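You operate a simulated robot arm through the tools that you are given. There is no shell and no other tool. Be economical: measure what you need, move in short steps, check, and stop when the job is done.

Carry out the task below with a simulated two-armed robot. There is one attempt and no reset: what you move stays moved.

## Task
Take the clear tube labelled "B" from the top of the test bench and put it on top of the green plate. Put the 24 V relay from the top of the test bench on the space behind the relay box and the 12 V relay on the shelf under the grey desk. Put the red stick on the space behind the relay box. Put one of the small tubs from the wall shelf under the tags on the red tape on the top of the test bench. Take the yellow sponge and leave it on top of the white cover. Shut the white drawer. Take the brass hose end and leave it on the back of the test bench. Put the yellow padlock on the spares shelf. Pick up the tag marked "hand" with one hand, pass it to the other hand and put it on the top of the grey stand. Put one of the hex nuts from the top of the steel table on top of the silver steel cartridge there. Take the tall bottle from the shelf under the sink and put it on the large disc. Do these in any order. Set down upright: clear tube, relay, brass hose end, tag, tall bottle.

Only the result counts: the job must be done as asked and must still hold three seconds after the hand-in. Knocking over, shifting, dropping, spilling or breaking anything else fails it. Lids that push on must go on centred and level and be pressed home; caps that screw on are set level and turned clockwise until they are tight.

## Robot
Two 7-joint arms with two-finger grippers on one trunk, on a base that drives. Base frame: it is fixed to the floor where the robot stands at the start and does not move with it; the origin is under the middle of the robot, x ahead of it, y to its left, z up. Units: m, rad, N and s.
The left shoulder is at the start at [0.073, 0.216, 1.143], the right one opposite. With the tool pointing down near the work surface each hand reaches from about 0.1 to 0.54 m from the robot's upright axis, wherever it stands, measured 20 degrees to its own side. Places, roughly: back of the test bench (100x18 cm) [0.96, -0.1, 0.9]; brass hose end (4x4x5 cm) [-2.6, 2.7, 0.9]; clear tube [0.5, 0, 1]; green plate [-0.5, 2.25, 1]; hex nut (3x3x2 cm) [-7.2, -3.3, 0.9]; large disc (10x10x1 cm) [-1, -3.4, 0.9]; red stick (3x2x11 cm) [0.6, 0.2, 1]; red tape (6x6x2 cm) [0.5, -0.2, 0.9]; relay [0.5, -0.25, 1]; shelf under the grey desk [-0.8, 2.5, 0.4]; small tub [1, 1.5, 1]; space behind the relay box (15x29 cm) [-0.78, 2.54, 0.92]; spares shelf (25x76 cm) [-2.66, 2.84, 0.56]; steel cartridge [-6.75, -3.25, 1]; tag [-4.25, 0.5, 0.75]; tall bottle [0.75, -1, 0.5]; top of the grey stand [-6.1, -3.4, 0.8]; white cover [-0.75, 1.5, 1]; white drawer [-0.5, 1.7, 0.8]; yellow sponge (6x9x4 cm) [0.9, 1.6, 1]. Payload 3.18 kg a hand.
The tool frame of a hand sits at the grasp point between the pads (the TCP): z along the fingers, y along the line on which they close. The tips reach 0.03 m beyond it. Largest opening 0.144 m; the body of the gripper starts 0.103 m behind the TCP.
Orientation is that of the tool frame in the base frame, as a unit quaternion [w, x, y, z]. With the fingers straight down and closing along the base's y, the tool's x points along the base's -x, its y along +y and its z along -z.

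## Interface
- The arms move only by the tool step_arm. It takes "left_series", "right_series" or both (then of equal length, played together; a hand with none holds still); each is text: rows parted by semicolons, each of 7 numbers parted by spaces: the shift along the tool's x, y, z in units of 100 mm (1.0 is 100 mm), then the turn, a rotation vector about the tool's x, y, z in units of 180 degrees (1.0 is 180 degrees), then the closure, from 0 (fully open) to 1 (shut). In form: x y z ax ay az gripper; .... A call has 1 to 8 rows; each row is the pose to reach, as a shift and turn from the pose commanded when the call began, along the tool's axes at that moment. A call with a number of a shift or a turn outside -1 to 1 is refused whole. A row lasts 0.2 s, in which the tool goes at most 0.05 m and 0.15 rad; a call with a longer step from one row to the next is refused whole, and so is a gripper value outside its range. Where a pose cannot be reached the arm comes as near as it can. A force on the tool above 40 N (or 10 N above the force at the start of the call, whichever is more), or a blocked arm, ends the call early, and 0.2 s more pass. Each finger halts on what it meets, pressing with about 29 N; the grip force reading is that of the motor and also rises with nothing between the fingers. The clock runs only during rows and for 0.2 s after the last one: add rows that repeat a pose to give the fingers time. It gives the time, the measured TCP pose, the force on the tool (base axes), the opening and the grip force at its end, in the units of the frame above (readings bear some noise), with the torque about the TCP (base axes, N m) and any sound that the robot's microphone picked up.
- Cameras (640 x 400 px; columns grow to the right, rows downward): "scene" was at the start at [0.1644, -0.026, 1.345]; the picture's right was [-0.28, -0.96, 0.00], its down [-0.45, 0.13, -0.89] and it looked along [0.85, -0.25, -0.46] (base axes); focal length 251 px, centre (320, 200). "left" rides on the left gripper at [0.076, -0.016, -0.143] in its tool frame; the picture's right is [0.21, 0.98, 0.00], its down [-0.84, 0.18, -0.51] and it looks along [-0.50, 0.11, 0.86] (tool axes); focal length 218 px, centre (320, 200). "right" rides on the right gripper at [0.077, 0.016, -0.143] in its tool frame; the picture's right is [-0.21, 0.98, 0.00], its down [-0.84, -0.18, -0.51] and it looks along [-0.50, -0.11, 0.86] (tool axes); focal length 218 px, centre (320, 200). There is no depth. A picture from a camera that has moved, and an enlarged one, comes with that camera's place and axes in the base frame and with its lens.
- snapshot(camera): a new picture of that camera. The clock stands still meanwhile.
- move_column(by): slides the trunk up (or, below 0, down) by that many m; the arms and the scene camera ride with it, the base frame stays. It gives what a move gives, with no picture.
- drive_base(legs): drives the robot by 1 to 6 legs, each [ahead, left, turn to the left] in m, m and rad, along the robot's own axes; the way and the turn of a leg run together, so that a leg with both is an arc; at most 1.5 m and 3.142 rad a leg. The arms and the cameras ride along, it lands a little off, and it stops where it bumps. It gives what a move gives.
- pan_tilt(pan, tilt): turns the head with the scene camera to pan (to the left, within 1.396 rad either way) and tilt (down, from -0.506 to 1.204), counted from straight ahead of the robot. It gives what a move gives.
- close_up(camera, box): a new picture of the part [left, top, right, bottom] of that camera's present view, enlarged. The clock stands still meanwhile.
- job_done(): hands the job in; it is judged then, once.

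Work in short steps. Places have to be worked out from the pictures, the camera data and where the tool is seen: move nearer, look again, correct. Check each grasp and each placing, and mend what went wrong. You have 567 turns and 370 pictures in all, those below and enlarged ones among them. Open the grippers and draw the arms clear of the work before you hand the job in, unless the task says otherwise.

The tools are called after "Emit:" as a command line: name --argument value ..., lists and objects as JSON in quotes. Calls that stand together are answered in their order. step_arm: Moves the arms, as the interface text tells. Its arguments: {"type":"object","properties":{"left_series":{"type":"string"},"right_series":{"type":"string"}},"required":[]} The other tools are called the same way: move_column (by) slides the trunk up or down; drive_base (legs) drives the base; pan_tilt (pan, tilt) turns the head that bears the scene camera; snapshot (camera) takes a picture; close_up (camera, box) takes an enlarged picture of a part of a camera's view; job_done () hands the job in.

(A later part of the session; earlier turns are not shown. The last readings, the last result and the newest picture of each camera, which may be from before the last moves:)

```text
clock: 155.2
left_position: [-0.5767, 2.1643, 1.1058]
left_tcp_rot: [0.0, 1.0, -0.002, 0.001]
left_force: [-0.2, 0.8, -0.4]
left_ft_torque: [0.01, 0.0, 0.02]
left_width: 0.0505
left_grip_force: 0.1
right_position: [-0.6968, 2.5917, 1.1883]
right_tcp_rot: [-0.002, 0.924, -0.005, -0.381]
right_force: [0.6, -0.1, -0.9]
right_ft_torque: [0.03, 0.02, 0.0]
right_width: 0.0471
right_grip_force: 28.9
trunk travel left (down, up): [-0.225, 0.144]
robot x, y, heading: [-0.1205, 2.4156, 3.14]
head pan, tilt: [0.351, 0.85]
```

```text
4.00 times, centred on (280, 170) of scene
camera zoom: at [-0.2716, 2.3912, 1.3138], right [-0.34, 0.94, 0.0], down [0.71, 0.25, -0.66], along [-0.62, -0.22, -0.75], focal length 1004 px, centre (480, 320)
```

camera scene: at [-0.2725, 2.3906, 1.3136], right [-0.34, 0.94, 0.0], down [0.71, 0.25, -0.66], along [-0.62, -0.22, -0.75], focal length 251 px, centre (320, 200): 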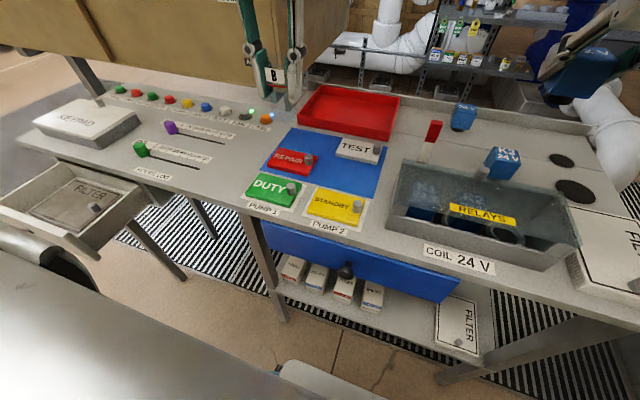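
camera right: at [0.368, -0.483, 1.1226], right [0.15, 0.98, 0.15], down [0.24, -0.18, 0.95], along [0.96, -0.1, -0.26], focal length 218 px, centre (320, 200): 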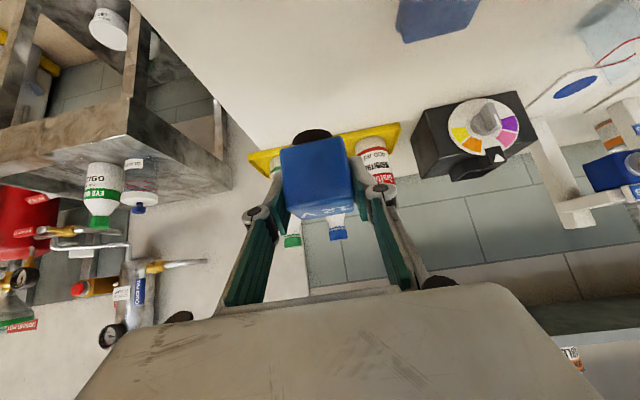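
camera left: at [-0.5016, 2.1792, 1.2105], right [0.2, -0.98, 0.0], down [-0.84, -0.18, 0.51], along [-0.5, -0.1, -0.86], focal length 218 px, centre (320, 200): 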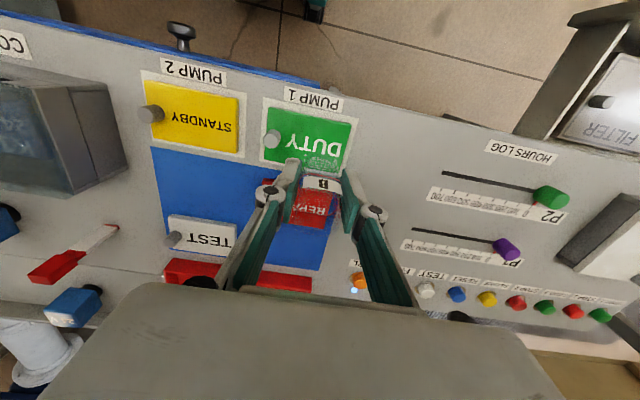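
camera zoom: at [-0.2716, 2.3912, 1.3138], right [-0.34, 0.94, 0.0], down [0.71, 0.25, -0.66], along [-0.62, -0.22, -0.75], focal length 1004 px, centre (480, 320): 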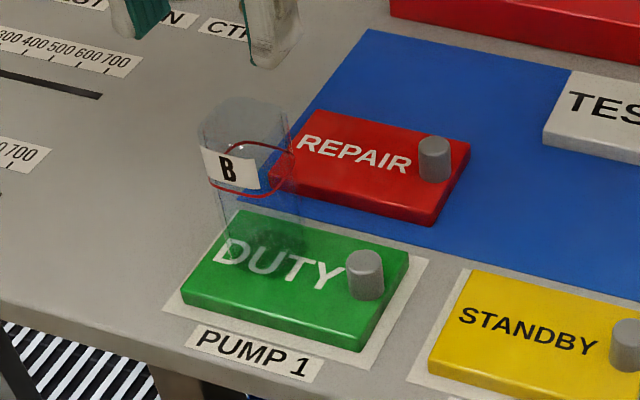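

The tube stands on the green plate. Next the 12 V relay goes on the low shelf: I raise the left hand, back off and lower the trunk.

Emit:
step_arm --left_series "0 0 -0.4 0 0 0 0.5; 0 0 -0.8 0 0 0 0.5; 0.2 0 -1 0 0 0 0.5"

Emit:
drive_base --legs '[[-0.32, 0, 0]]'

Emit:
step_arm --left_series "0 0 -0.4 0 0 0 0.5; 0 0 -0.8 0 0 0 0.5; 0 0 -1 0 0 0 0.5" --right_series "0.3 0 0.3 0 0 0 1; 0.6 0 0.6 0 0 0 1; 0.9 0 0.9 0 0 0 1"

Emit:
move_column --by -0.22

```text
clock: 155.9
left_position: [-0.5566, 2.1628, 1.2059]
left_tcp_rot: [-0.001, 1.0, -0.002, 0.001]
left_force: [1.4, 0.2, 0.1]
left_ft_torque: [-0.04, 0.01, -0.01]
left_width: 0.0719
left_grip_force: 0.0
right_position: [-0.6966, 2.5917, 1.1889]
right_tcp_rot: [-0.002, 0.924, -0.005, -0.381]
right_force: [-0.3, -0.6, -1.1]
right_ft_torque: [0.01, 0.02, 0.0]
right_width: 0.0469
right_grip_force: 28.6
trunk travel left (down, up): [-0.225, 0.144]
robot x, y, heading: [-0.1221, 2.4141, 3.132]
head pan, tilt: [0.351, 0.85]
```

```text
clock: 158.1
left_position: [-0.2369, 2.161, 1.2052]
left_tcp_rot: [0.001, 1.0, -0.002, 0.0]
left_force: [0.1, 0.5, 1.2]
left_ft_torque: [-0.04, 0.02, 0.0]
left_width: 0.072
left_grip_force: 0.1
right_position: [-0.3759, 2.5877, 1.189]
right_tcp_rot: [-0.002, 0.925, -0.005, -0.38]
right_force: [0.0, -0.5, -0.2]
right_ft_torque: [0.04, -0.01, -0.03]
right_width: 0.0473
right_grip_force: 28.8
trunk travel left (down, up): [-0.225, 0.144]
robot x, y, heading: [0.1977, 2.4139, 3.132]
head pan, tilt: [0.351, 0.85]
```

```text
clock: 158.9
left_position: [-0.2032, 2.1928, 1.2802]
left_tcp_rot: [0.003, 1.0, -0.003, 0.0]
left_force: [0.9, 0.9, 0.8]
left_ft_torque: [-0.17, 0.15, -0.03]
left_width: 0.0719
left_grip_force: 0.0
left hand out of reach, approached as far as the arm can: row 2, 3
right_position: [-0.3747, 2.5925, 1.0613]
right_tcp_rot: [0.0, 0.924, -0.007, -0.381]
right_force: [0.1, 1.4, -0.5]
right_ft_torque: [-0.12, 0.04, 0.09]
right_width: 0.0471
right_grip_force: 28.6
trunk travel left (down, up): [-0.225, 0.144]
robot x, y, heading: [0.1975, 2.4144, 3.13]
head pan, tilt: [0.351, 0.85]
```

```text
clock: 161.2
left_position: [-0.278, 2.1899, 0.984]
left_tcp_rot: [0.001, 0.99, -0.003, 0.139]
left_force: [0.9, 0.6, 0.1]
left_ft_torque: [0.0, 0.06, -0.01]
left_width: 0.0719
left_grip_force: 0.0
right_position: [-0.3816, 2.5891, 0.7549]
right_tcp_rot: [-0.002, 0.961, -0.005, -0.278]
right_force: [-0.3, 1.1, -1.2]
right_ft_torque: [-0.03, -0.03, 0.01]
right_width: 0.0472
right_grip_force: 29.2
trunk travel left (down, up): [-0.005, 0.364]
robot x, y, heading: [0.1995, 2.4129, 3.14]
head pan, tilt: [0.351, 0.85]
```

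Odd: both hands dropped more than 0.22 m and pitched by about 15°. I take a picture before doing anything else.

Emit:
snapshot --camera "scene"

Emit:
snapshot --camera "right"

```text
312 pictures are left
camera scene: at [-0.1613, 2.3898, 1.0477], right [-0.34, 0.94, 0.0], down [0.71, 0.25, -0.66], along [-0.62, -0.22, -0.75], focal length 251 px, centre (320, 200)
```

scene: 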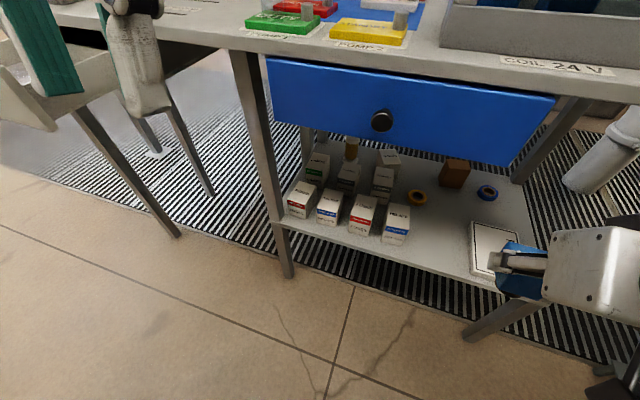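

```text
311 pictures are left
camera right: at [-0.2397, 2.5701, 0.8344], right [-0.19, -0.98, 0.11], down [-0.44, 0.18, 0.88], along [-0.88, 0.12, -0.46], focal length 218 px, centre (320, 200)
```

right: 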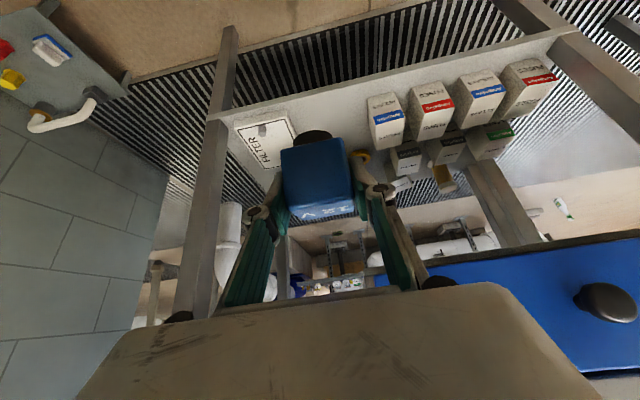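

The trunk leans forward as it goes down, which helps reach. I restore the right hand's 45° pitch, so the relay is upright, and lower it in front of the shelf.

Emit:
step_arm --right_series "0 0 0 0 -0.035 0 1; 0 0 0 0 -0.0705 0 1; 0 0 0 0 -0.0705 0 1"

Emit:
step_arm --right_series "0.3 0 0.3 0 0 0 1; 0.6 0 0.6 0 0 0 1; 0.9 0 0.9 0 0 0 1"

Emit:
step_arm --right_series "0.25 0 0.25 0 0 0 1; 0.5 0 0.5 0 0 0 1; 0.8 0 0.8 0 0 0 1"

Emit:
pan_tilt --pan -0.3 --tilt 0.8

Emit:
snapshot --camera "scene"

Emit:
snapshot --camera "right"

```text
clock: 162.0
left_position: [-0.2779, 2.1892, 0.9846]
left_tcp_rot: [0.0, 0.99, -0.003, 0.141]
left_force: [0.1, -0.2, 0.1]
left_ft_torque: [0.0, 0.02, 0.0]
left_width: 0.072
left_grip_force: 0.1
right_position: [-0.4178, 2.5661, 0.7579]
right_tcp_rot: [-0.002, 0.924, -0.004, -0.382]
right_force: [0.3, -0.1, -1.4]
right_ft_torque: [0.01, -0.02, 0.01]
right_width: 0.0472
right_grip_force: 28.9
right hand out of reach, approached as far as the arm can: row 1, 2, 3
trunk travel left (down, up): [-0.005, 0.364]
robot x, y, heading: [0.1969, 2.4106, 3.128]
head pan, tilt: [0.351, 0.85]
```

```text
clock: 162.8
left_position: [-0.2783, 2.1904, 0.9839]
left_tcp_rot: [0.001, 0.99, -0.002, 0.14]
left_force: [1.0, 0.1, -0.5]
left_ft_torque: [-0.03, 0.0, -0.01]
left_width: 0.072
left_grip_force: 0.0
right_position: [-0.418, 2.568, 0.6635]
right_tcp_rot: [-0.005, 0.926, -0.006, -0.379]
right_force: [-0.4, 0.3, -0.2]
right_ft_torque: [-0.04, 0.03, 0.03]
right_width: 0.0473
right_grip_force: 28.5
right hand out of reach, approached as far as the arm can: row 3
trunk travel left (down, up): [-0.005, 0.364]
robot x, y, heading: [0.1989, 2.4168, 3.137]
head pan, tilt: [0.351, 0.85]
```

```text
clock: 163.6
left_position: [-0.2795, 2.1908, 0.984]
left_tcp_rot: [0.002, 0.99, -0.003, 0.14]
left_force: [-0.5, 0.2, -1.1]
left_ft_torque: [-0.11, -0.02, -0.06]
left_width: 0.0722
left_grip_force: 0.0
right_position: [-0.4251, 2.5309, 0.5774]
right_tcp_rot: [-0.009, 0.926, -0.008, -0.376]
right_force: [-0.4, 0.7, -1.1]
right_ft_torque: [-0.08, -0.01, 0.04]
right_width: 0.047
right_grip_force: 29.2
right hand out of reach, approached as far as the arm can: row 1, 2, 3
trunk travel left (down, up): [-0.005, 0.364]
robot x, y, heading: [0.1961, 2.4148, 3.132]
head pan, tilt: [0.351, 0.85]
```

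```text
clock: 164.7
left_position: [-0.2779, 2.1893, 0.9838]
left_tcp_rot: [0.001, 0.99, -0.004, 0.14]
left_force: [-0.3, 0.2, -1.2]
left_ft_torque: [0.0, 0.01, 0.0]
left_width: 0.0722
left_grip_force: 0.1
right_position: [-0.4253, 2.5293, 0.5777]
right_tcp_rot: [-0.011, 0.927, -0.008, -0.376]
right_force: [0.1, 0.2, -1.1]
right_ft_torque: [0.0, -0.01, -0.01]
right_width: 0.0471
right_grip_force: 29.1
trunk travel left (down, up): [-0.005, 0.364]
robot x, y, heading: [0.2006, 2.4147, 3.132]
head pan, tilt: [-0.3, 0.799]
```

```text
310 pictures are left
camera scene: at [-0.1654, 2.4405, 1.0512], right [0.3, 0.95, 0.0], down [0.68, -0.22, -0.7], along [-0.66, 0.21, -0.72], focal length 251 px, centre (320, 200)
```

scene: 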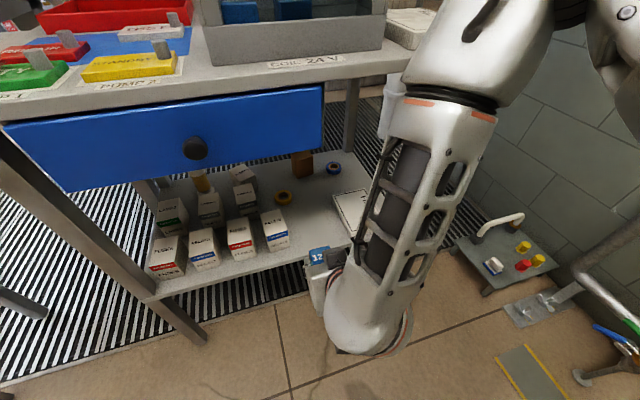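

```text
309 pictures are left
camera right: at [-0.27, 2.5094, 0.6271], right [-0.17, -0.98, 0.13], down [-0.25, 0.17, 0.95], along [-0.95, 0.13, -0.27], focal length 218 px, centre (320, 200)
```

right: 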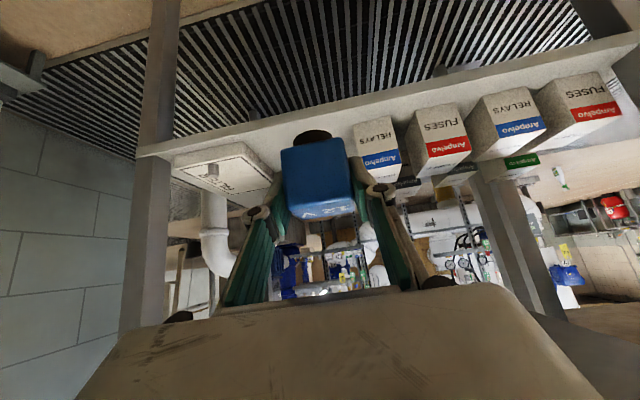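

The arm is too folded here. I back the base 0.2 m, then extend the hand forward and down before driving in.

Emit:
drive_base --legs '[[-0.2, 0, 0]]'

Emit:
step_arm --right_series "-0.2 -0.2 0.4 0 0 0 1; -0.4 -0.4 0.7 0 0 0 1; -0.5 -0.5 1 0 0 0 1"

Emit:
step_arm --right_series "0.15 0 0.4 0 0 0 1; 0.3 0 0.7 0 0 0 1; 0.45 0 0.95 0 0 0 1"

```text
clock: 166.2
left_position: [-0.0796, 2.1881, 0.984]
left_tcp_rot: [0.0, 0.99, -0.001, 0.139]
left_force: [0.0, 0.1, 0.0]
left_ft_torque: [0.02, 0.04, 0.03]
left_width: 0.0719
left_grip_force: 0.0
right_position: [-0.2275, 2.5277, 0.5792]
right_tcp_rot: [-0.01, 0.927, -0.008, -0.376]
right_force: [-0.1, 0.7, -1.1]
right_ft_torque: [0.02, 0.0, -0.01]
right_width: 0.0472
right_grip_force: 28.7
trunk travel left (down, up): [-0.005, 0.364]
robot x, y, heading: [0.3949, 2.4135, 3.135]
head pan, tilt: [-0.3, 0.799]
```

```text
clock: 167.0
left_position: [-0.0798, 2.1882, 0.9835]
left_tcp_rot: [0.0, 0.99, -0.002, 0.141]
left_force: [-0.3, 0.4, -0.4]
left_ft_torque: [-0.02, 0.01, -0.02]
left_width: 0.0719
left_grip_force: 0.1
right_position: [-0.3419, 2.5709, 0.5517]
right_tcp_rot: [-0.015, 0.929, -0.009, -0.369]
right_force: [-0.2, -1.1, -1.0]
right_ft_torque: [0.01, -0.04, 0.0]
right_width: 0.047
right_grip_force: 29.5
right hand out of reach, approached as far as the arm can: row 1, 2, 3
trunk travel left (down, up): [-0.005, 0.364]
robot x, y, heading: [0.3956, 2.4055, 3.137]
head pan, tilt: [-0.3, 0.799]
```

```text
clock: 167.8
left_position: [-0.0796, 2.1874, 0.9845]
left_tcp_rot: [0.0, 0.99, -0.003, 0.141]
left_force: [-0.8, -0.8, 0.3]
left_ft_torque: [-0.01, 0.0, -0.03]
left_width: 0.0723
left_grip_force: 0.1
right_position: [-0.3941, 2.5551, 0.464]
right_tcp_rot: [-0.016, 0.931, -0.01, -0.366]
right_force: [0.4, -0.2, -0.8]
right_ft_torque: [-0.02, -0.01, -0.01]
right_width: 0.0474
right_grip_force: 28.3
right hand out of reach, approached as far as the arm can: row 1, 2, 3
trunk travel left (down, up): [-0.005, 0.364]
robot x, y, heading: [0.395, 2.4123, 3.132]
head pan, tilt: [-0.3, 0.799]
```

Emit:
snapshot --camera "right"

Emit:
snapshot --camera "scene"

```text
308 pictures are left
camera right: at [-0.2401, 2.533, 0.5157], right [-0.18, -0.98, 0.12], down [-0.27, 0.17, 0.95], along [-0.95, 0.14, -0.29], focal length 218 px, centre (320, 200)
```

right: 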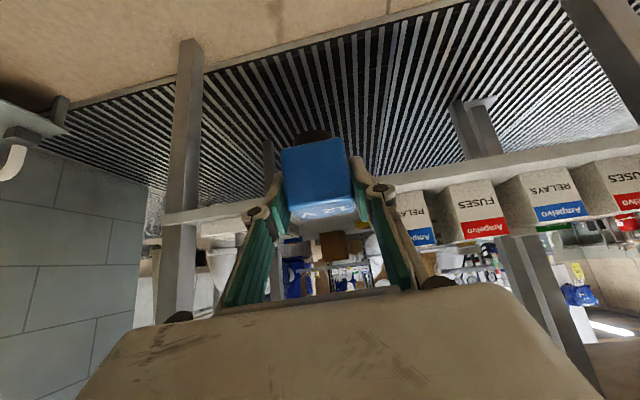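

```text
307 pictures are left
camera scene: at [0.0323, 2.4388, 1.0508], right [0.3, 0.95, 0.0], down [0.68, -0.22, -0.7], along [-0.66, 0.21, -0.72], focal length 251 px, centre (320, 200)
```

scene: 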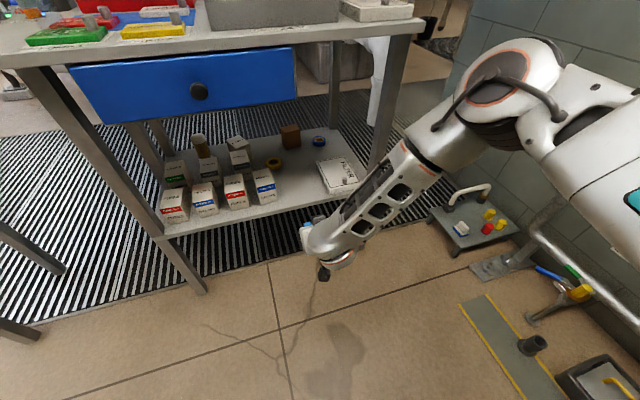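

The shelf top is at about z 0.41. I raise to z≈0.50, shift to y≈2.585, and drive in.

Emit:
step_arm --right_series "-0.15 -0.2 -0.15 0 0 0 1; -0.28 -0.38 -0.28 0 0 0 1; -0.28 -0.38 -0.28 0 0 0 1"

Emit:
drive_base --legs '[[0.12, 0, 0]]'

Emit:
snapshot --camera "scene"

Emit:
snapshot --camera "right"

```text
clock: 168.6
left_position: [-0.0801, 2.1884, 0.9841]
left_tcp_rot: [0.0, 0.99, -0.002, 0.141]
left_force: [-0.1, 0.7, -0.8]
left_ft_torque: [0.01, 0.03, 0.0]
left_width: 0.0719
left_grip_force: 0.1
right_position: [-0.4017, 2.5874, 0.51]
right_tcp_rot: [-0.012, 0.928, -0.008, -0.372]
right_force: [0.3, -0.1, -0.8]
right_ft_torque: [-0.03, 0.0, 0.02]
right_width: 0.0472
right_grip_force: 29.2
right hand out of reach, approached as far as the arm can: row 1, 2, 3
trunk travel left (down, up): [-0.005, 0.364]
robot x, y, heading: [0.3952, 2.4122, 3.136]
head pan, tilt: [-0.3, 0.799]
```

```text
clock: 169.9
left_position: [-0.1995, 2.1883, 0.9841]
left_tcp_rot: [0.0, 0.99, -0.001, 0.141]
left_force: [-0.1, -0.3, 0.0]
left_ft_torque: [-0.05, -0.01, 0.01]
left_width: 0.0719
left_grip_force: 0.1
right_position: [-0.5225, 2.5868, 0.5097]
right_tcp_rot: [-0.012, 0.928, -0.009, -0.372]
right_force: [-0.8, 0.2, -1.8]
right_ft_torque: [0.04, 0.01, -0.01]
right_width: 0.0473
right_grip_force: 29.2
trunk travel left (down, up): [-0.005, 0.364]
robot x, y, heading: [0.2772, 2.4112, 3.134]
head pan, tilt: [-0.3, 0.799]
```

```text
306 pictures are left
camera scene: at [-0.0882, 2.4392, 1.0509], right [0.3, 0.95, 0.0], down [0.68, -0.22, -0.7], along [-0.66, 0.21, -0.72], focal length 251 px, centre (320, 200)
```

scene: 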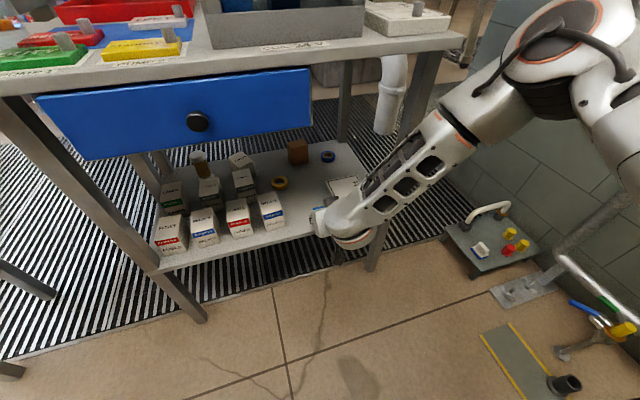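

```text
305 pictures are left
camera right: at [-0.3676, 2.5664, 0.5603], right [-0.17, -0.98, 0.13], down [-0.26, 0.17, 0.95], along [-0.95, 0.13, -0.28], focal length 218 px, centre (320, 200)
```

right: 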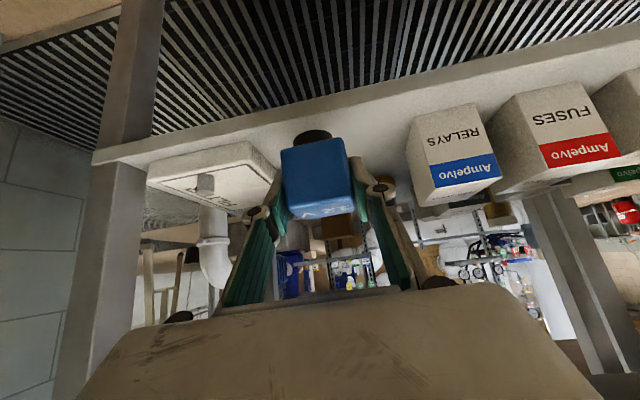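

The gap runs from y 2.49 to 2.65. I shift to its middle at 2.57 and drive in 0.1 m.

Emit:
drive_base --legs '[[0.1, 0.017, 0]]'

Emit:
snapshot --camera "right"

Emit:
close_up --camera "scene" --box '[220, 120, 420, 245]'

```text
clock: 171.0
left_position: [-0.2993, 2.1714, 0.9827]
left_tcp_rot: [0.0, 0.99, -0.002, 0.141]
left_force: [-0.6, 0.7, -0.7]
left_ft_torque: [-0.02, -0.01, 0.01]
left_width: 0.0721
left_grip_force: 0.1
right_position: [-0.6216, 2.5713, 0.5091]
right_tcp_rot: [-0.012, 0.928, -0.008, -0.372]
right_force: [-1.0, -0.8, -0.3]
right_ft_torque: [-0.02, 0.03, 0.0]
right_width: 0.0471
right_grip_force: 28.5
trunk travel left (down, up): [-0.005, 0.364]
robot x, y, heading: [0.176, 2.3959, 3.137]
head pan, tilt: [-0.3, 0.799]
```

```text
304 pictures are left
camera right: at [-0.4666, 2.5502, 0.5602], right [-0.17, -0.98, 0.13], down [-0.26, 0.17, 0.95], along [-0.95, 0.13, -0.28], focal length 218 px, centre (320, 200)
```

right: 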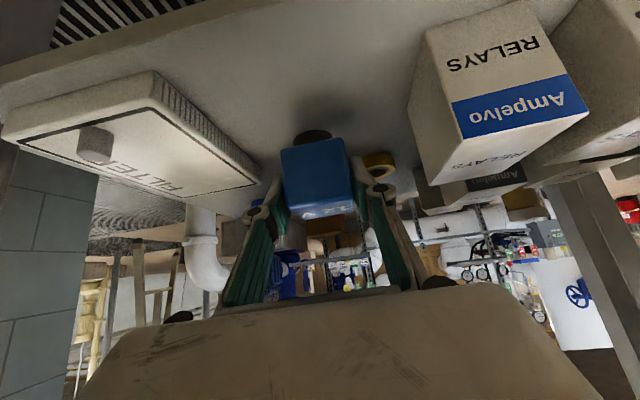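

```text
3.20 times, centred on (320, 182) of scene
camera zoom: at [-0.1873, 2.4229, 1.0509], right [0.3, 0.95, 0.0], down [0.68, -0.22, -0.7], along [-0.66, 0.21, -0.72], focal length 803 px, centre (320, 256)
```

zoom: 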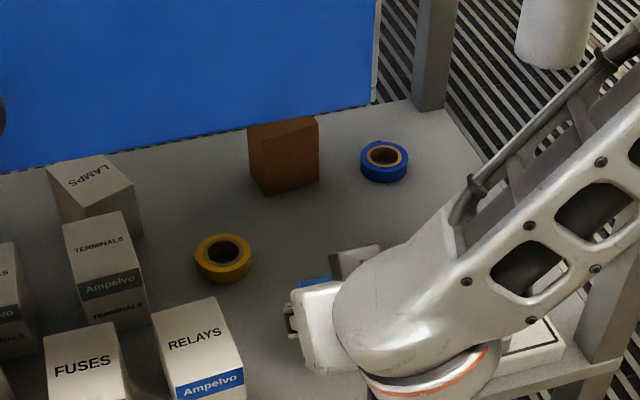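

The relay is over the shelf with clear space around it. I lower to contact.

Emit:
step_arm --right_series "0.12 0 0.12 0 0 0 1; 0.21 0 0.21 0 0 0 1; 0.26 0 0.26 0 0 0 1; 0.31 0 0.31 0 0 0 1; 0.35 0 0.35 0 0 0 1; 0.39 0 0.39 0 0 0 1; 0.43 0 0.43 0 0 0 1"

Emit:
snapshot --camera "right"

```text
clock: 172.6
left_position: [-0.2983, 2.172, 0.986]
left_tcp_rot: [0.0, 0.99, -0.002, 0.14]
left_force: [0.4, 0.4, -0.4]
left_ft_torque: [0.02, -0.04, 0.04]
left_width: 0.0719
left_grip_force: 0.0
right_position: [-0.6345, 2.563, 0.4609]
right_tcp_rot: [-0.016, 0.93, -0.01, -0.368]
right_force: [0.5, 2.4, 24.1]
right_ft_torque: [0.0, 0.53, -0.05]
right_width: 0.0472
right_grip_force: 28.8
right hand out of reach, approached as far as the arm can: row 2, 3, 4, 5, 6, 7
trunk travel left (down, up): [-0.005, 0.364]
robot x, y, heading: [0.1803, 2.3983, 3.135]
head pan, tilt: [-0.3, 0.799]
```

```text
302 pictures are left
camera right: at [-0.4811, 2.5404, 0.513], right [-0.18, -0.98, 0.12], down [-0.26, 0.17, 0.95], along [-0.95, 0.14, -0.28], focal length 218 px, centre (320, 200)
```

right: 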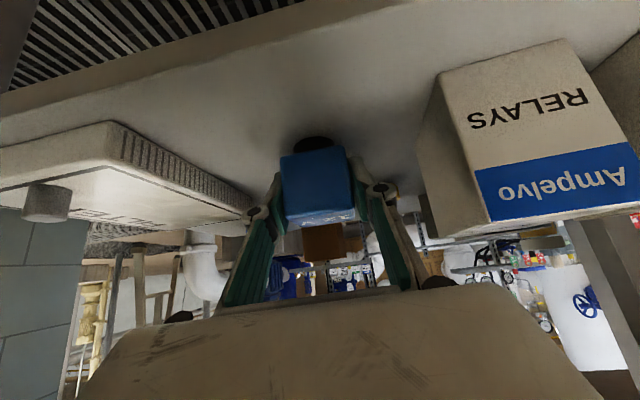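

Contact. I open a little and withdraw along the finger direction.

Emit:
step_arm --right_series "0 0 -0.02 0 0 0 0.7; 0 0 -0.02 0 0 0 0.5; 0 0 -0.02 0 0 0 0.5; 0 0 -0.02 0 0 0 0.5; 0 0 -0.4 0 0 0 0.5; 0 0 -0.8 0 0 0 0.5; 0 0 -1 0 0 0 0.5"

Emit:
snapshot --camera "right"

```text
clock: 174.2
left_position: [-0.2985, 2.1719, 0.9845]
left_tcp_rot: [0.0, 0.99, -0.001, 0.14]
left_force: [-0.2, -0.4, 0.2]
left_ft_torque: [-0.01, 0.03, -0.02]
left_width: 0.0722
left_grip_force: 0.1
right_position: [-0.571, 2.5528, 0.5367]
right_tcp_rot: [-0.015, 0.93, -0.009, -0.368]
right_force: [-0.9, 0.6, 1.0]
right_ft_torque: [0.01, -0.01, 0.01]
right_width: 0.0718
right_grip_force: 0.0
right hand out of reach, approached as far as the arm can: row 5, 6, 7
trunk travel left (down, up): [-0.005, 0.364]
robot x, y, heading: [0.1784, 2.3958, 3.133]
head pan, tilt: [-0.3, 0.799]
```

```text
301 pictures are left
camera right: at [-0.4171, 2.5301, 0.5883], right [-0.18, -0.98, 0.12], down [-0.26, 0.17, 0.95], along [-0.95, 0.14, -0.29], focal length 218 px, centre (320, 200)
```

right: 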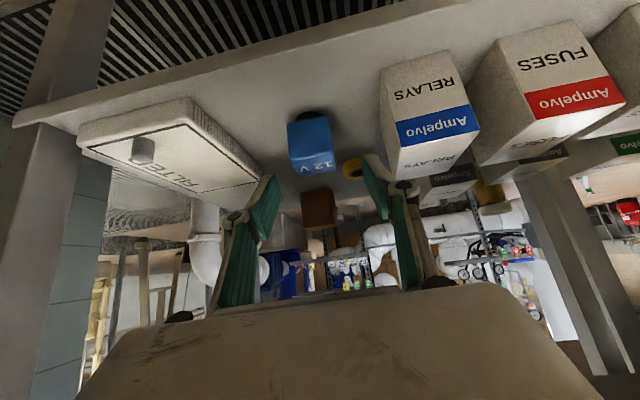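

The 12 V relay stands on the shelf. I back off, raise the trunk and re-form the hands.

Emit:
drive_base --legs '[[-0.25, 0, 0]]'

Emit:
move_column --by 0.22

Emit:
snapshot --camera "scene"

```text
clock: 176.1
left_position: [-0.0492, 2.1695, 0.9843]
left_tcp_rot: [0.0, 0.99, 0.0, 0.14]
left_force: [0.7, -0.3, 0.7]
left_ft_torque: [-0.02, 0.03, 0.0]
left_width: 0.0717
left_grip_force: 0.1
right_position: [-0.3217, 2.55, 0.5359]
right_tcp_rot: [-0.014, 0.93, -0.008, -0.367]
right_force: [0.2, 0.0, 0.5]
right_ft_torque: [-0.01, -0.02, 0.0]
right_width: 0.0719
right_grip_force: 0.2
trunk travel left (down, up): [-0.005, 0.364]
robot x, y, heading: [0.4262, 2.3946, 3.139]
head pan, tilt: [-0.3, 0.799]
```

```text
clock: 178.4
left_position: [0.0812, 2.1692, 1.3317]
left_tcp_rot: [0.0, 0.998, 0.0, -0.061]
left_force: [-0.8, 0.1, 0.7]
left_ft_torque: [0.01, -0.04, -0.02]
left_width: 0.072
left_grip_force: 0.0
right_position: [-0.3224, 2.5495, 0.7547]
right_tcp_rot: [-0.014, 0.931, -0.008, -0.365]
right_force: [-0.3, 0.4, 0.6]
right_ft_torque: [-0.03, 0.01, 0.05]
right_width: 0.0722
right_grip_force: 0.0
trunk travel left (down, up): [-0.225, 0.144]
robot x, y, heading: [0.4268, 2.3951, 3.139]
head pan, tilt: [-0.3, 0.799]
```

```text
300 pictures are left
camera scene: at [0.2718, 2.4199, 1.3173], right [0.3, 0.95, 0.0], down [0.68, -0.22, -0.7], along [-0.66, 0.21, -0.72], focal length 251 px, centre (320, 200)
```

scene: 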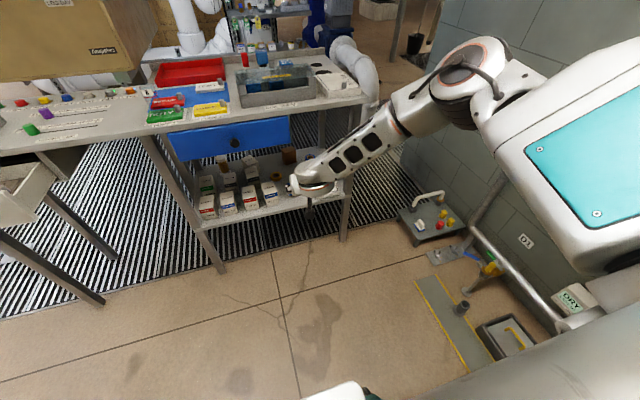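

Both hands need to go back to straight-down poses. I re-form them in a couple of calls.

Emit:
step_arm --left_series "0 0 0.1 0 0.039 0 0; 0 0 0.3 0 0.039 0 0; 0 0 0.6 0 0.039 0 0" --right_series "-0.15 0 -0.31 0 0.04 0 0; -0.3 0 -0.62 0 0.08 0 0; -0.46 0 -0.94 0 0.12 0 0"

Emit:
step_arm --right_series "0.1 0 -0.31 0 0.04 0 0; 0.2 0 -0.62 0 0.08 0 0; 0.3 0 -1 0 0.12 0 0"

Emit:
step_arm --right_series "0.3 0 -0.3 0 0 0 0; 0.6 0 -0.6 0 0 0 0; 0.9 0 -0.9 0 0 0 0"

Emit:
step_arm --right_series "0.3 0 -0.3 0 0 0 0; 0.6 0 -0.6 0 0 0 0; 0.8 0 -0.9 0 0 0 0"

```text
clock: 179.2
left_position: [0.0731, 2.1697, 1.2731]
left_tcp_rot: [-0.001, 1.0, -0.001, 0.001]
left_force: [0.2, 0.5, 0.0]
left_ft_torque: [0.0, 0.03, -0.03]
left_width: 0.144
left_grip_force: 0.1
left hand out of reach, approached as far as the arm can: row 1
right_position: [-0.2914, 2.5448, 0.8553]
right_tcp_rot: [-0.012, 0.983, -0.011, -0.185]
right_force: [0.7, 0.4, 0.2]
right_ft_torque: [-0.02, 0.0, 0.01]
right_width: 0.144
right_grip_force: 0.1
trunk travel left (down, up): [-0.225, 0.144]
robot x, y, heading: [0.4262, 2.3952, 3.131]
head pan, tilt: [-0.3, 0.799]
```

```text
clock: 180.0
left_position: [0.0745, 2.1687, 1.2724]
left_tcp_rot: [-0.001, 1.0, -0.001, 0.0]
left_force: [0.5, 0.2, -0.3]
left_ft_torque: [0.03, 0.02, -0.02]
left_width: 0.1438
left_grip_force: 0.2
right_position: [-0.2255, 2.5431, 0.9395]
right_tcp_rot: [-0.011, 1.0, -0.013, 0.003]
right_force: [0.4, 0.1, 1.1]
right_ft_torque: [0.03, 0.03, 0.03]
right_width: 0.1442
right_grip_force: 0.0
trunk travel left (down, up): [-0.225, 0.144]
robot x, y, heading: [0.4234, 2.3953, 3.135]
head pan, tilt: [-0.3, 0.799]
```

```text
clock: 180.8
left_position: [0.0745, 2.1698, 1.2744]
left_tcp_rot: [-0.001, 1.0, 0.0, 0.0]
left_force: [1.0, -0.1, 0.2]
left_ft_torque: [0.02, 0.01, 0.04]
left_width: 0.1439
left_grip_force: 0.0
right_position: [-0.1359, 2.5372, 1.0293]
right_tcp_rot: [-0.011, 1.0, -0.013, 0.0]
right_force: [0.5, 0.1, 0.4]
right_ft_torque: [0.03, 0.04, 0.0]
right_width: 0.1436
right_grip_force: 0.0
trunk travel left (down, up): [-0.225, 0.144]
robot x, y, heading: [0.4273, 2.3951, 3.142]
head pan, tilt: [-0.3, 0.799]
```

```text
clock: 181.6
left_position: [0.0736, 2.17, 1.2729]
left_tcp_rot: [0.0, 1.0, -0.001, 0.0]
left_force: [0.3, 0.2, -0.4]
left_ft_torque: [-0.04, 0.07, 0.02]
left_width: 0.1438
left_grip_force: 0.0
right_position: [-0.0566, 2.5354, 1.1191]
right_tcp_rot: [-0.01, 1.0, -0.013, 0.0]
right_force: [1.2, -1.1, -0.3]
right_ft_torque: [-0.01, 0.01, 0.0]
right_width: 0.144
right_grip_force: 0.1
trunk travel left (down, up): [-0.225, 0.144]
robot x, y, heading: [0.4267, 2.3953, 3.137]
head pan, tilt: [-0.3, 0.799]
```

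Now to the wall shelf: I drive to the open floor, turn to face +x and look.

Emit:
drive_base --legs '[[0.3, 0.4, 0], [0, 0, -3.14], [0, -0.4, 0]]'

Emit:
pan_tilt --pan 0 --tilt 0.45

Emit:
snapshot --camera "scene"

```text
clock: 196.7
left_position: [0.4747, 1.8167, 1.272]
left_tcp_rot: [-0.001, 0.001, 1.0, -0.001]
left_force: [-0.3, -1.5, -0.2]
left_ft_torque: [-0.03, -0.03, 0.02]
left_width: 0.1439
left_grip_force: 0.0
right_position: [0.6059, 1.4487, 1.1179]
right_tcp_rot: [0.0, 0.015, 1.0, -0.01]
right_force: [0.3, -0.8, 0.7]
right_ft_torque: [-0.01, -0.02, -0.02]
right_width: 0.1442
right_grip_force: 0.1
trunk travel left (down, up): [-0.225, 0.144]
robot x, y, heading: [0.1247, 1.5888, -0.003]
head pan, tilt: [-0.3, 0.799]
```

```text
clock: 197.6
left_position: [0.475, 1.8162, 1.2728]
left_tcp_rot: [-0.002, 0.002, 1.0, -0.001]
left_force: [-0.8, 0.6, -0.2]
left_ft_torque: [0.03, -0.02, 0.03]
left_width: 0.1437
left_grip_force: 0.0
right_position: [0.6075, 1.4481, 1.1188]
right_tcp_rot: [-0.002, 0.014, 1.0, -0.01]
right_force: [-1.1, -1.1, 0.1]
right_ft_torque: [0.02, 0.07, 0.03]
right_width: 0.1438
right_grip_force: 0.1
trunk travel left (down, up): [-0.225, 0.144]
robot x, y, heading: [0.1182, 1.5894, -0.004]
head pan, tilt: [0.0, 0.45]
```

```text
299 pictures are left
camera scene: at [0.291, 1.5881, 1.3479], right [-0.01, -1.0, 0.0], down [-0.44, 0.0, -0.9], along [0.9, -0.01, -0.44], focal length 251 px, centre (320, 200)
```

scene: 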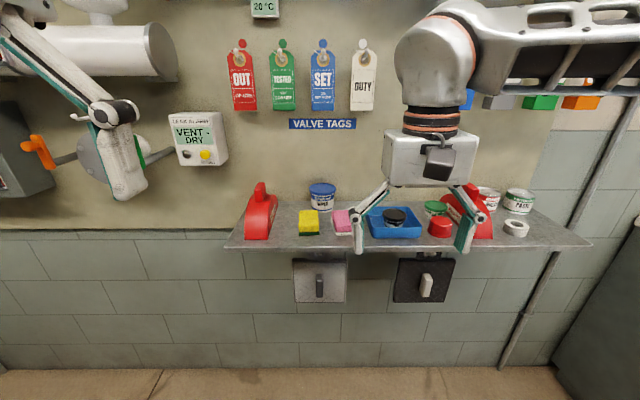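

Emit:
close_up --camera "scene" --box '[220, 160, 420, 285]'

Emit:
close_up --camera "scene" --box '[400, 160, 600, 285]'

Emit:
snapshot --camera "right"

```text
3.20 times, centred on (320, 222) of scene
camera zoom: at [0.291, 1.5881, 1.3479], right [-0.01, -1.0, 0.0], down [-0.44, 0.0, -0.9], along [0.9, -0.01, -0.44], focal length 803 px, centre (320, 128)
```

zoom: 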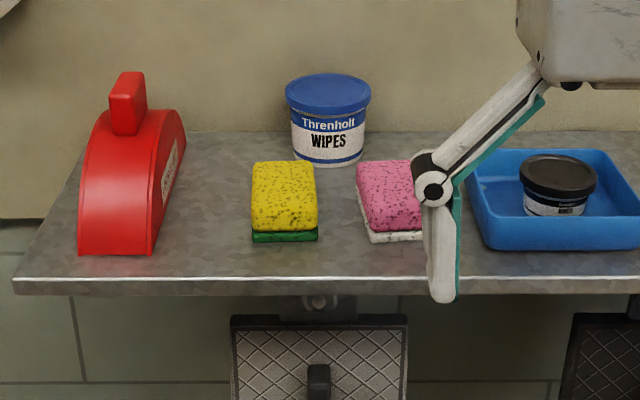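

```text
3.20 times, centred on (500, 222) of scene
camera zoom: at [0.291, 1.5881, 1.3479], right [-0.01, -1.0, 0.0], down [-0.44, 0.0, -0.9], along [0.9, -0.01, -0.44], focal length 803 px, centre (-256, 128)
```

zoom: 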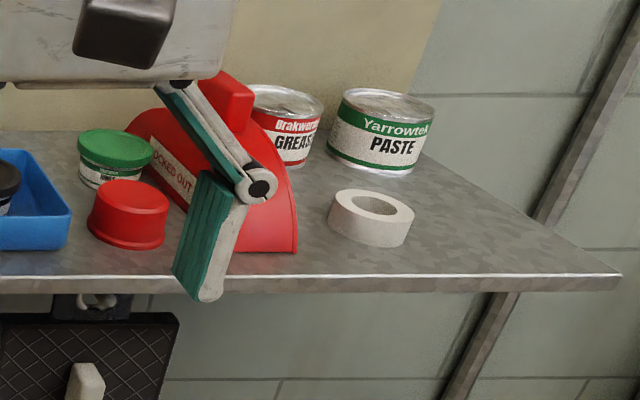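

```text
296 pictures are left
camera right: at [0.5312, 1.4695, 1.2609], right [0.24, 0.97, -0.02], down [0.84, -0.19, 0.51], along [0.49, -0.14, -0.86], focal length 218 px, centre (320, 200)
```

right: 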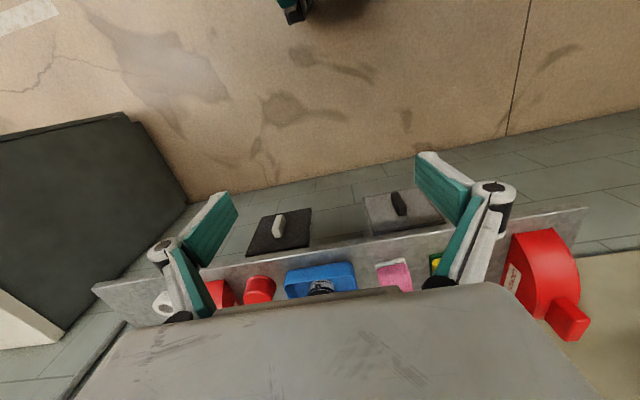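

The shelf top is at z≈0.955 with its front edge at x≈0.815. The sponge is near (0.92, 1.612) and the black small tub, in a blue tray, near (0.89, 1.378). I drive closer and look with the hand cameras.

Emit:
drive_base --legs '[[0.28, -0.12, 0]]'

Emit:
pan_tilt --pan 0 --tilt 0.85

Emit:
snapshot --camera "scene"

Emit:
snapshot --camera "right"

Emit:
snapshot --camera "left"

```text
clock: 199.6
left_position: [0.7534, 1.6956, 1.2728]
left_tcp_rot: [-0.001, 0.001, 1.0, 0.0]
left_force: [-1.1, 0.7, -0.2]
left_ft_torque: [0.01, 0.02, 0.02]
left_width: 0.1438
left_grip_force: 0.0
right_position: [0.8833, 1.3287, 1.1188]
right_tcp_rot: [-0.001, 0.012, 1.0, -0.01]
right_force: [0.9, 0.2, -0.6]
right_ft_torque: [0.02, 0.02, 0.0]
right_width: 0.1441
right_grip_force: 0.0
trunk travel left (down, up): [-0.225, 0.144]
robot x, y, heading: [0.4017, 1.4689, -0.006]
head pan, tilt: [0.0, 0.45]
```

```text
clock: 200.5
left_position: [0.7524, 1.6961, 1.2723]
left_tcp_rot: [-0.001, 0.001, 1.0, -0.001]
left_force: [-0.7, 0.2, -0.3]
left_ft_torque: [0.02, 0.03, -0.01]
left_width: 0.1439
left_grip_force: 0.1
right_position: [0.8817, 1.3292, 1.118]
right_tcp_rot: [-0.001, 0.013, 1.0, -0.009]
right_force: [0.6, -0.5, 0.2]
right_ft_torque: [-0.02, 0.01, 0.0]
right_width: 0.1442
right_grip_force: 0.2
trunk travel left (down, up): [-0.225, 0.144]
robot x, y, heading: [0.4032, 1.4707, -0.003]
head pan, tilt: [0.0, 0.85]
```

```text
295 pictures are left
camera scene: at [0.555, 1.4684, 1.3136], right [-0.01, -1.0, 0.0], down [-0.75, 0.0, -0.66], along [0.66, 0.0, -0.75], focal length 251 px, centre (320, 200)
```

scene: 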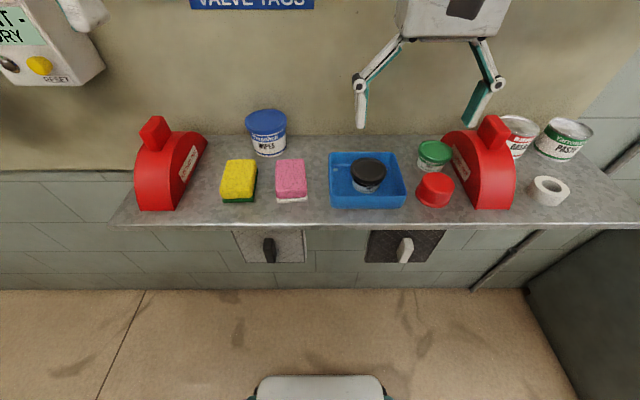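

```text
294 pictures are left
camera right: at [0.8089, 1.3499, 1.2611], right [0.23, 0.97, -0.02], down [0.84, -0.19, 0.51], along [0.49, -0.14, -0.86], focal length 218 px, centre (320, 200)
```

right: 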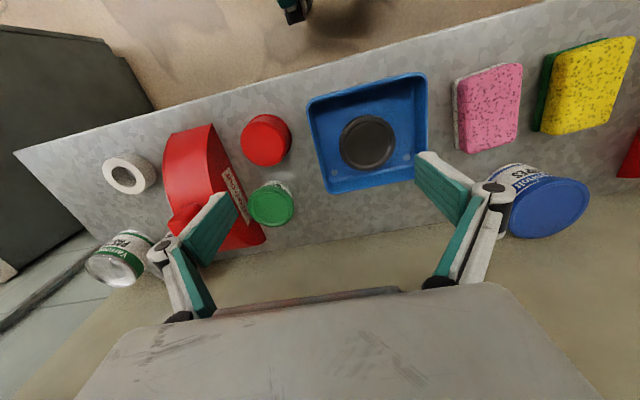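

```text
293 pictures are left
camera left: at [0.6754, 1.6799, 1.4161], right [-0.21, 0.98, 0.0], down [0.84, 0.18, 0.51], along [0.5, 0.1, -0.86], focal length 218 px, centre (320, 200)
```

left: 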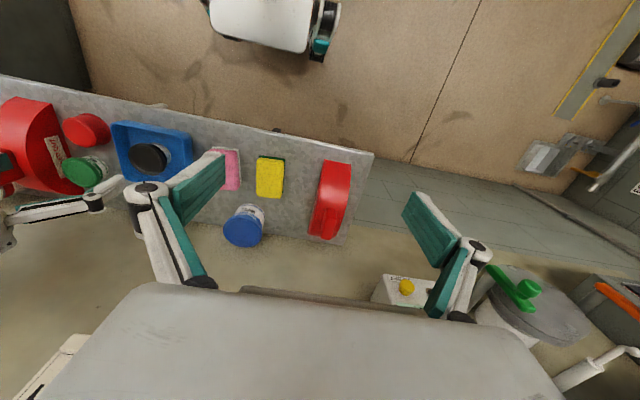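

I work out the black tub lid at (0.886, 1.380, 1.02) and the sponge at (0.889, 1.616, 0.995). Both hands move over their targets together.

Emit:
step_arm --left_series "-0.35 -0.25 0 0 0 0 0.3; -0.7 -0.5 0 0 0 0 0.4; -1 -0.8 0 0 0 0 0.4; -1 -0.8 0.4 0 0 0 0.4; -1 -0.8 0.8 0 0 0 0.4" --right_series "-0.04 0.25 0 0 0 0 0.3; -0.04 0.5 0 0 0 0 0.3; -0.04 0.5 0.2 0 0 0 0.3; -0.04 0.5 0.4 0 0 0 0.3; -0.04 0.5 0.55 0 0 0 0.3"

Emit:
step_arm --left_series "-0.37 0 0.2 0 0 0 0.4; -0.37 0 0.65 0 0 0 0.4; -0.37 0 1 0 0 0 0.4"

Emit:
snapshot --camera "left"

Emit:
snapshot --camera "right"

Emit:
snapshot --camera "scene"

```text
clock: 201.7
left_position: [0.8531, 1.6141, 1.1913]
left_tcp_rot: [-0.001, 0.001, 1.0, -0.001]
left_force: [0.4, -1.2, 0.0]
left_ft_torque: [0.02, 0.0, 0.01]
left_width: 0.0866
left_grip_force: 0.0
right_position: [0.8905, 1.3778, 1.0598]
right_tcp_rot: [-0.002, 0.013, 1.0, -0.01]
right_force: [0.0, -0.4, 1.0]
right_ft_torque: [0.04, 0.01, 0.01]
right_width: 0.1006
right_grip_force: 0.0
trunk travel left (down, up): [-0.225, 0.144]
robot x, y, heading: [0.3987, 1.472, -0.01]
head pan, tilt: [0.0, 0.85]
```

```text
clock: 202.5
left_position: [0.8899, 1.6163, 1.092]
left_tcp_rot: [0.0, 0.001, 1.0, -0.001]
left_force: [0.1, -1.5, 0.0]
left_ft_torque: [-0.02, 0.05, 0.02]
left_width: 0.0863
left_grip_force: 0.0
right_position: [0.8897, 1.3783, 1.0611]
right_tcp_rot: [0.0, 0.013, 1.0, -0.01]
right_force: [0.6, 0.3, 1.1]
right_ft_torque: [0.04, 0.05, 0.01]
right_width: 0.1008
right_grip_force: 0.0
trunk travel left (down, up): [-0.225, 0.144]
robot x, y, heading: [0.3994, 1.4694, -0.002]
head pan, tilt: [0.0, 0.85]
```

```text
292 pictures are left
camera left: at [0.8127, 1.5995, 1.2345], right [-0.21, 0.98, 0.0], down [0.84, 0.18, 0.51], along [0.49, 0.1, -0.86], focal length 218 px, centre (320, 200)
```

left: 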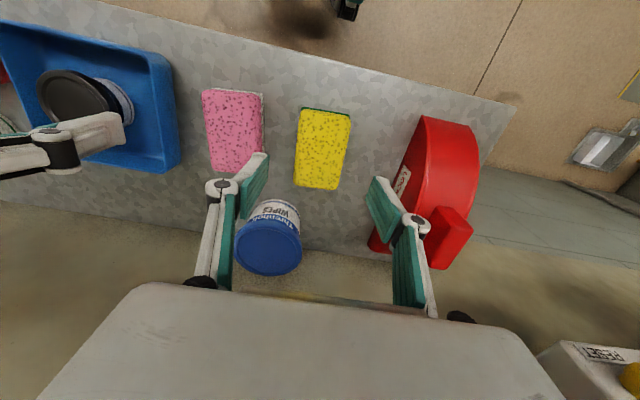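

```text
291 pictures are left
camera right: at [0.8152, 1.3989, 1.2043], right [0.23, 0.97, -0.02], down [0.84, -0.19, 0.51], along [0.49, -0.14, -0.86], focal length 218 px, centre (320, 200)
```

right: 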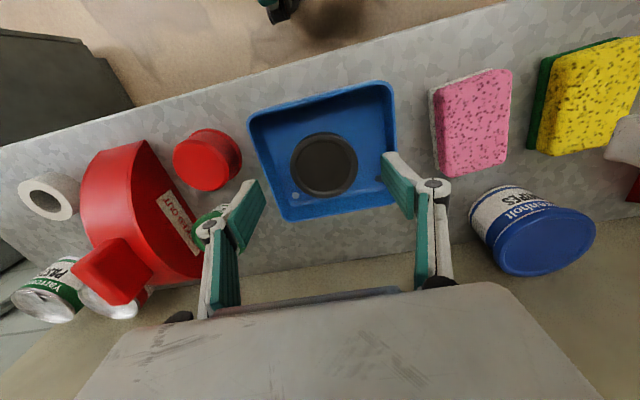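

```text
290 pictures are left
camera scene: at [0.5559, 1.4684, 1.3134], right [0.0, -1.0, 0.0], down [-0.75, 0.0, -0.66], along [0.66, 0.0, -0.75], focal length 251 px, centre (320, 200)
```

scene: 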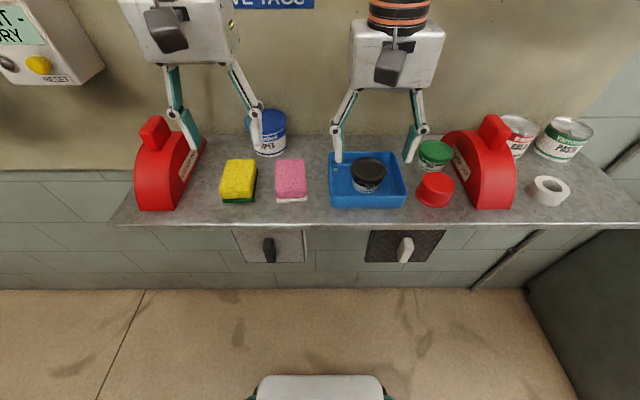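

Both are centred. I lower (tips just above the shelf and tray floor) and grip both.

Emit:
step_arm --left_series "0.03 0 0.4 0 0 0 0.4; 0.03 0 0.8 0 0 0 0.4; 0.03 0 0.98 0 0 0 0.4; 0.03 0 0.98 0 0 0 0.6; 0.03 0 0.98 0 0 0 1; 0.03 0 0.98 0 0 0 1; 0.03 0 0.98 0 0 0 1" --right_series "0.02 0.02 0.2 0 0 0 0.3; 0.02 0.02 0.4 0 0 0 0.3; 0.02 0.02 0.6 0 0 0 0.3; 0.02 0.02 0.6 0 0 0 0.6; 0.02 0.02 0.6 0 0 0 1; 0.02 0.02 0.6 0 0 0 1; 0.02 0.02 0.6 0 0 0 1"

Emit:
snapshot --camera "right"

Emit:
snapshot --camera "scene"

```text
clock: 203.2
left_position: [0.8848, 1.6122, 1.003]
left_tcp_rot: [0.0, 0.001, 1.0, 0.0]
left_force: [0.0, 0.4, -0.1]
left_ft_torque: [0.01, 0.02, -0.02]
left_width: 0.0864
left_grip_force: 0.1
right_position: [0.8889, 1.3753, 1.0182]
right_tcp_rot: [0.006, 0.019, 1.0, -0.01]
right_force: [-3.2, -11.1, 20.8]
right_ft_torque: [-1.2, 0.34, -0.09]
right_width: 0.1198
right_grip_force: 11.7
trunk travel left (down, up): [-0.225, 0.144]
robot x, y, heading: [0.4018, 1.4689, -0.003]
head pan, tilt: [0.0, 0.85]
stopped in row 3 (right hand): the force on the tool passed its limit at 57 N (the readings are from after the stop); the commanded pose is now the measured one
```

```text
289 pictures are left
camera right: at [0.8126, 1.3964, 1.1602], right [0.25, 0.97, -0.02], down [0.83, -0.2, 0.52], along [0.5, -0.14, -0.85], focal length 218 px, centre (320, 200)
```

right: 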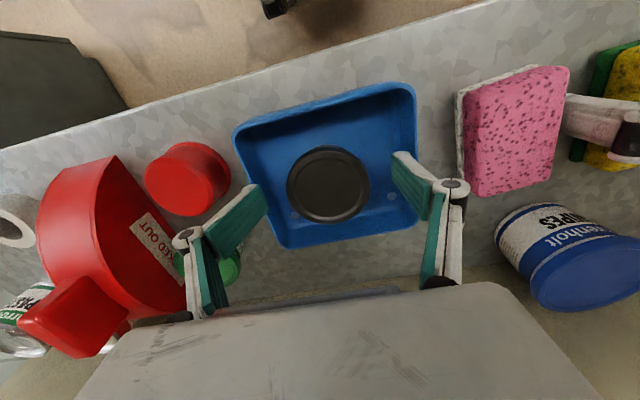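

```text
288 pictures are left
camera scene: at [0.5535, 1.4665, 1.314], right [-0.01, -1.0, 0.0], down [-0.75, 0.01, -0.66], along [0.66, 0.0, -0.75], focal length 251 px, centre (320, 200)
```

scene: 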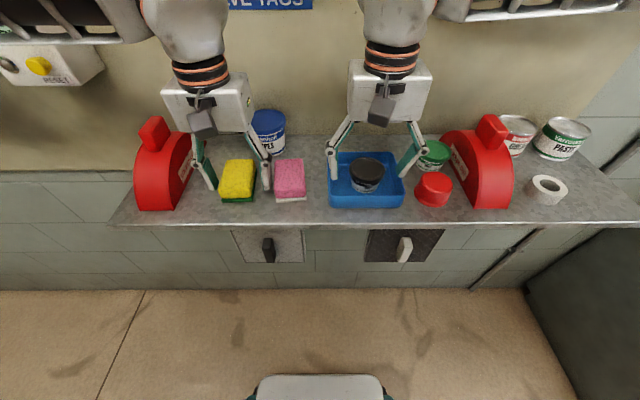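

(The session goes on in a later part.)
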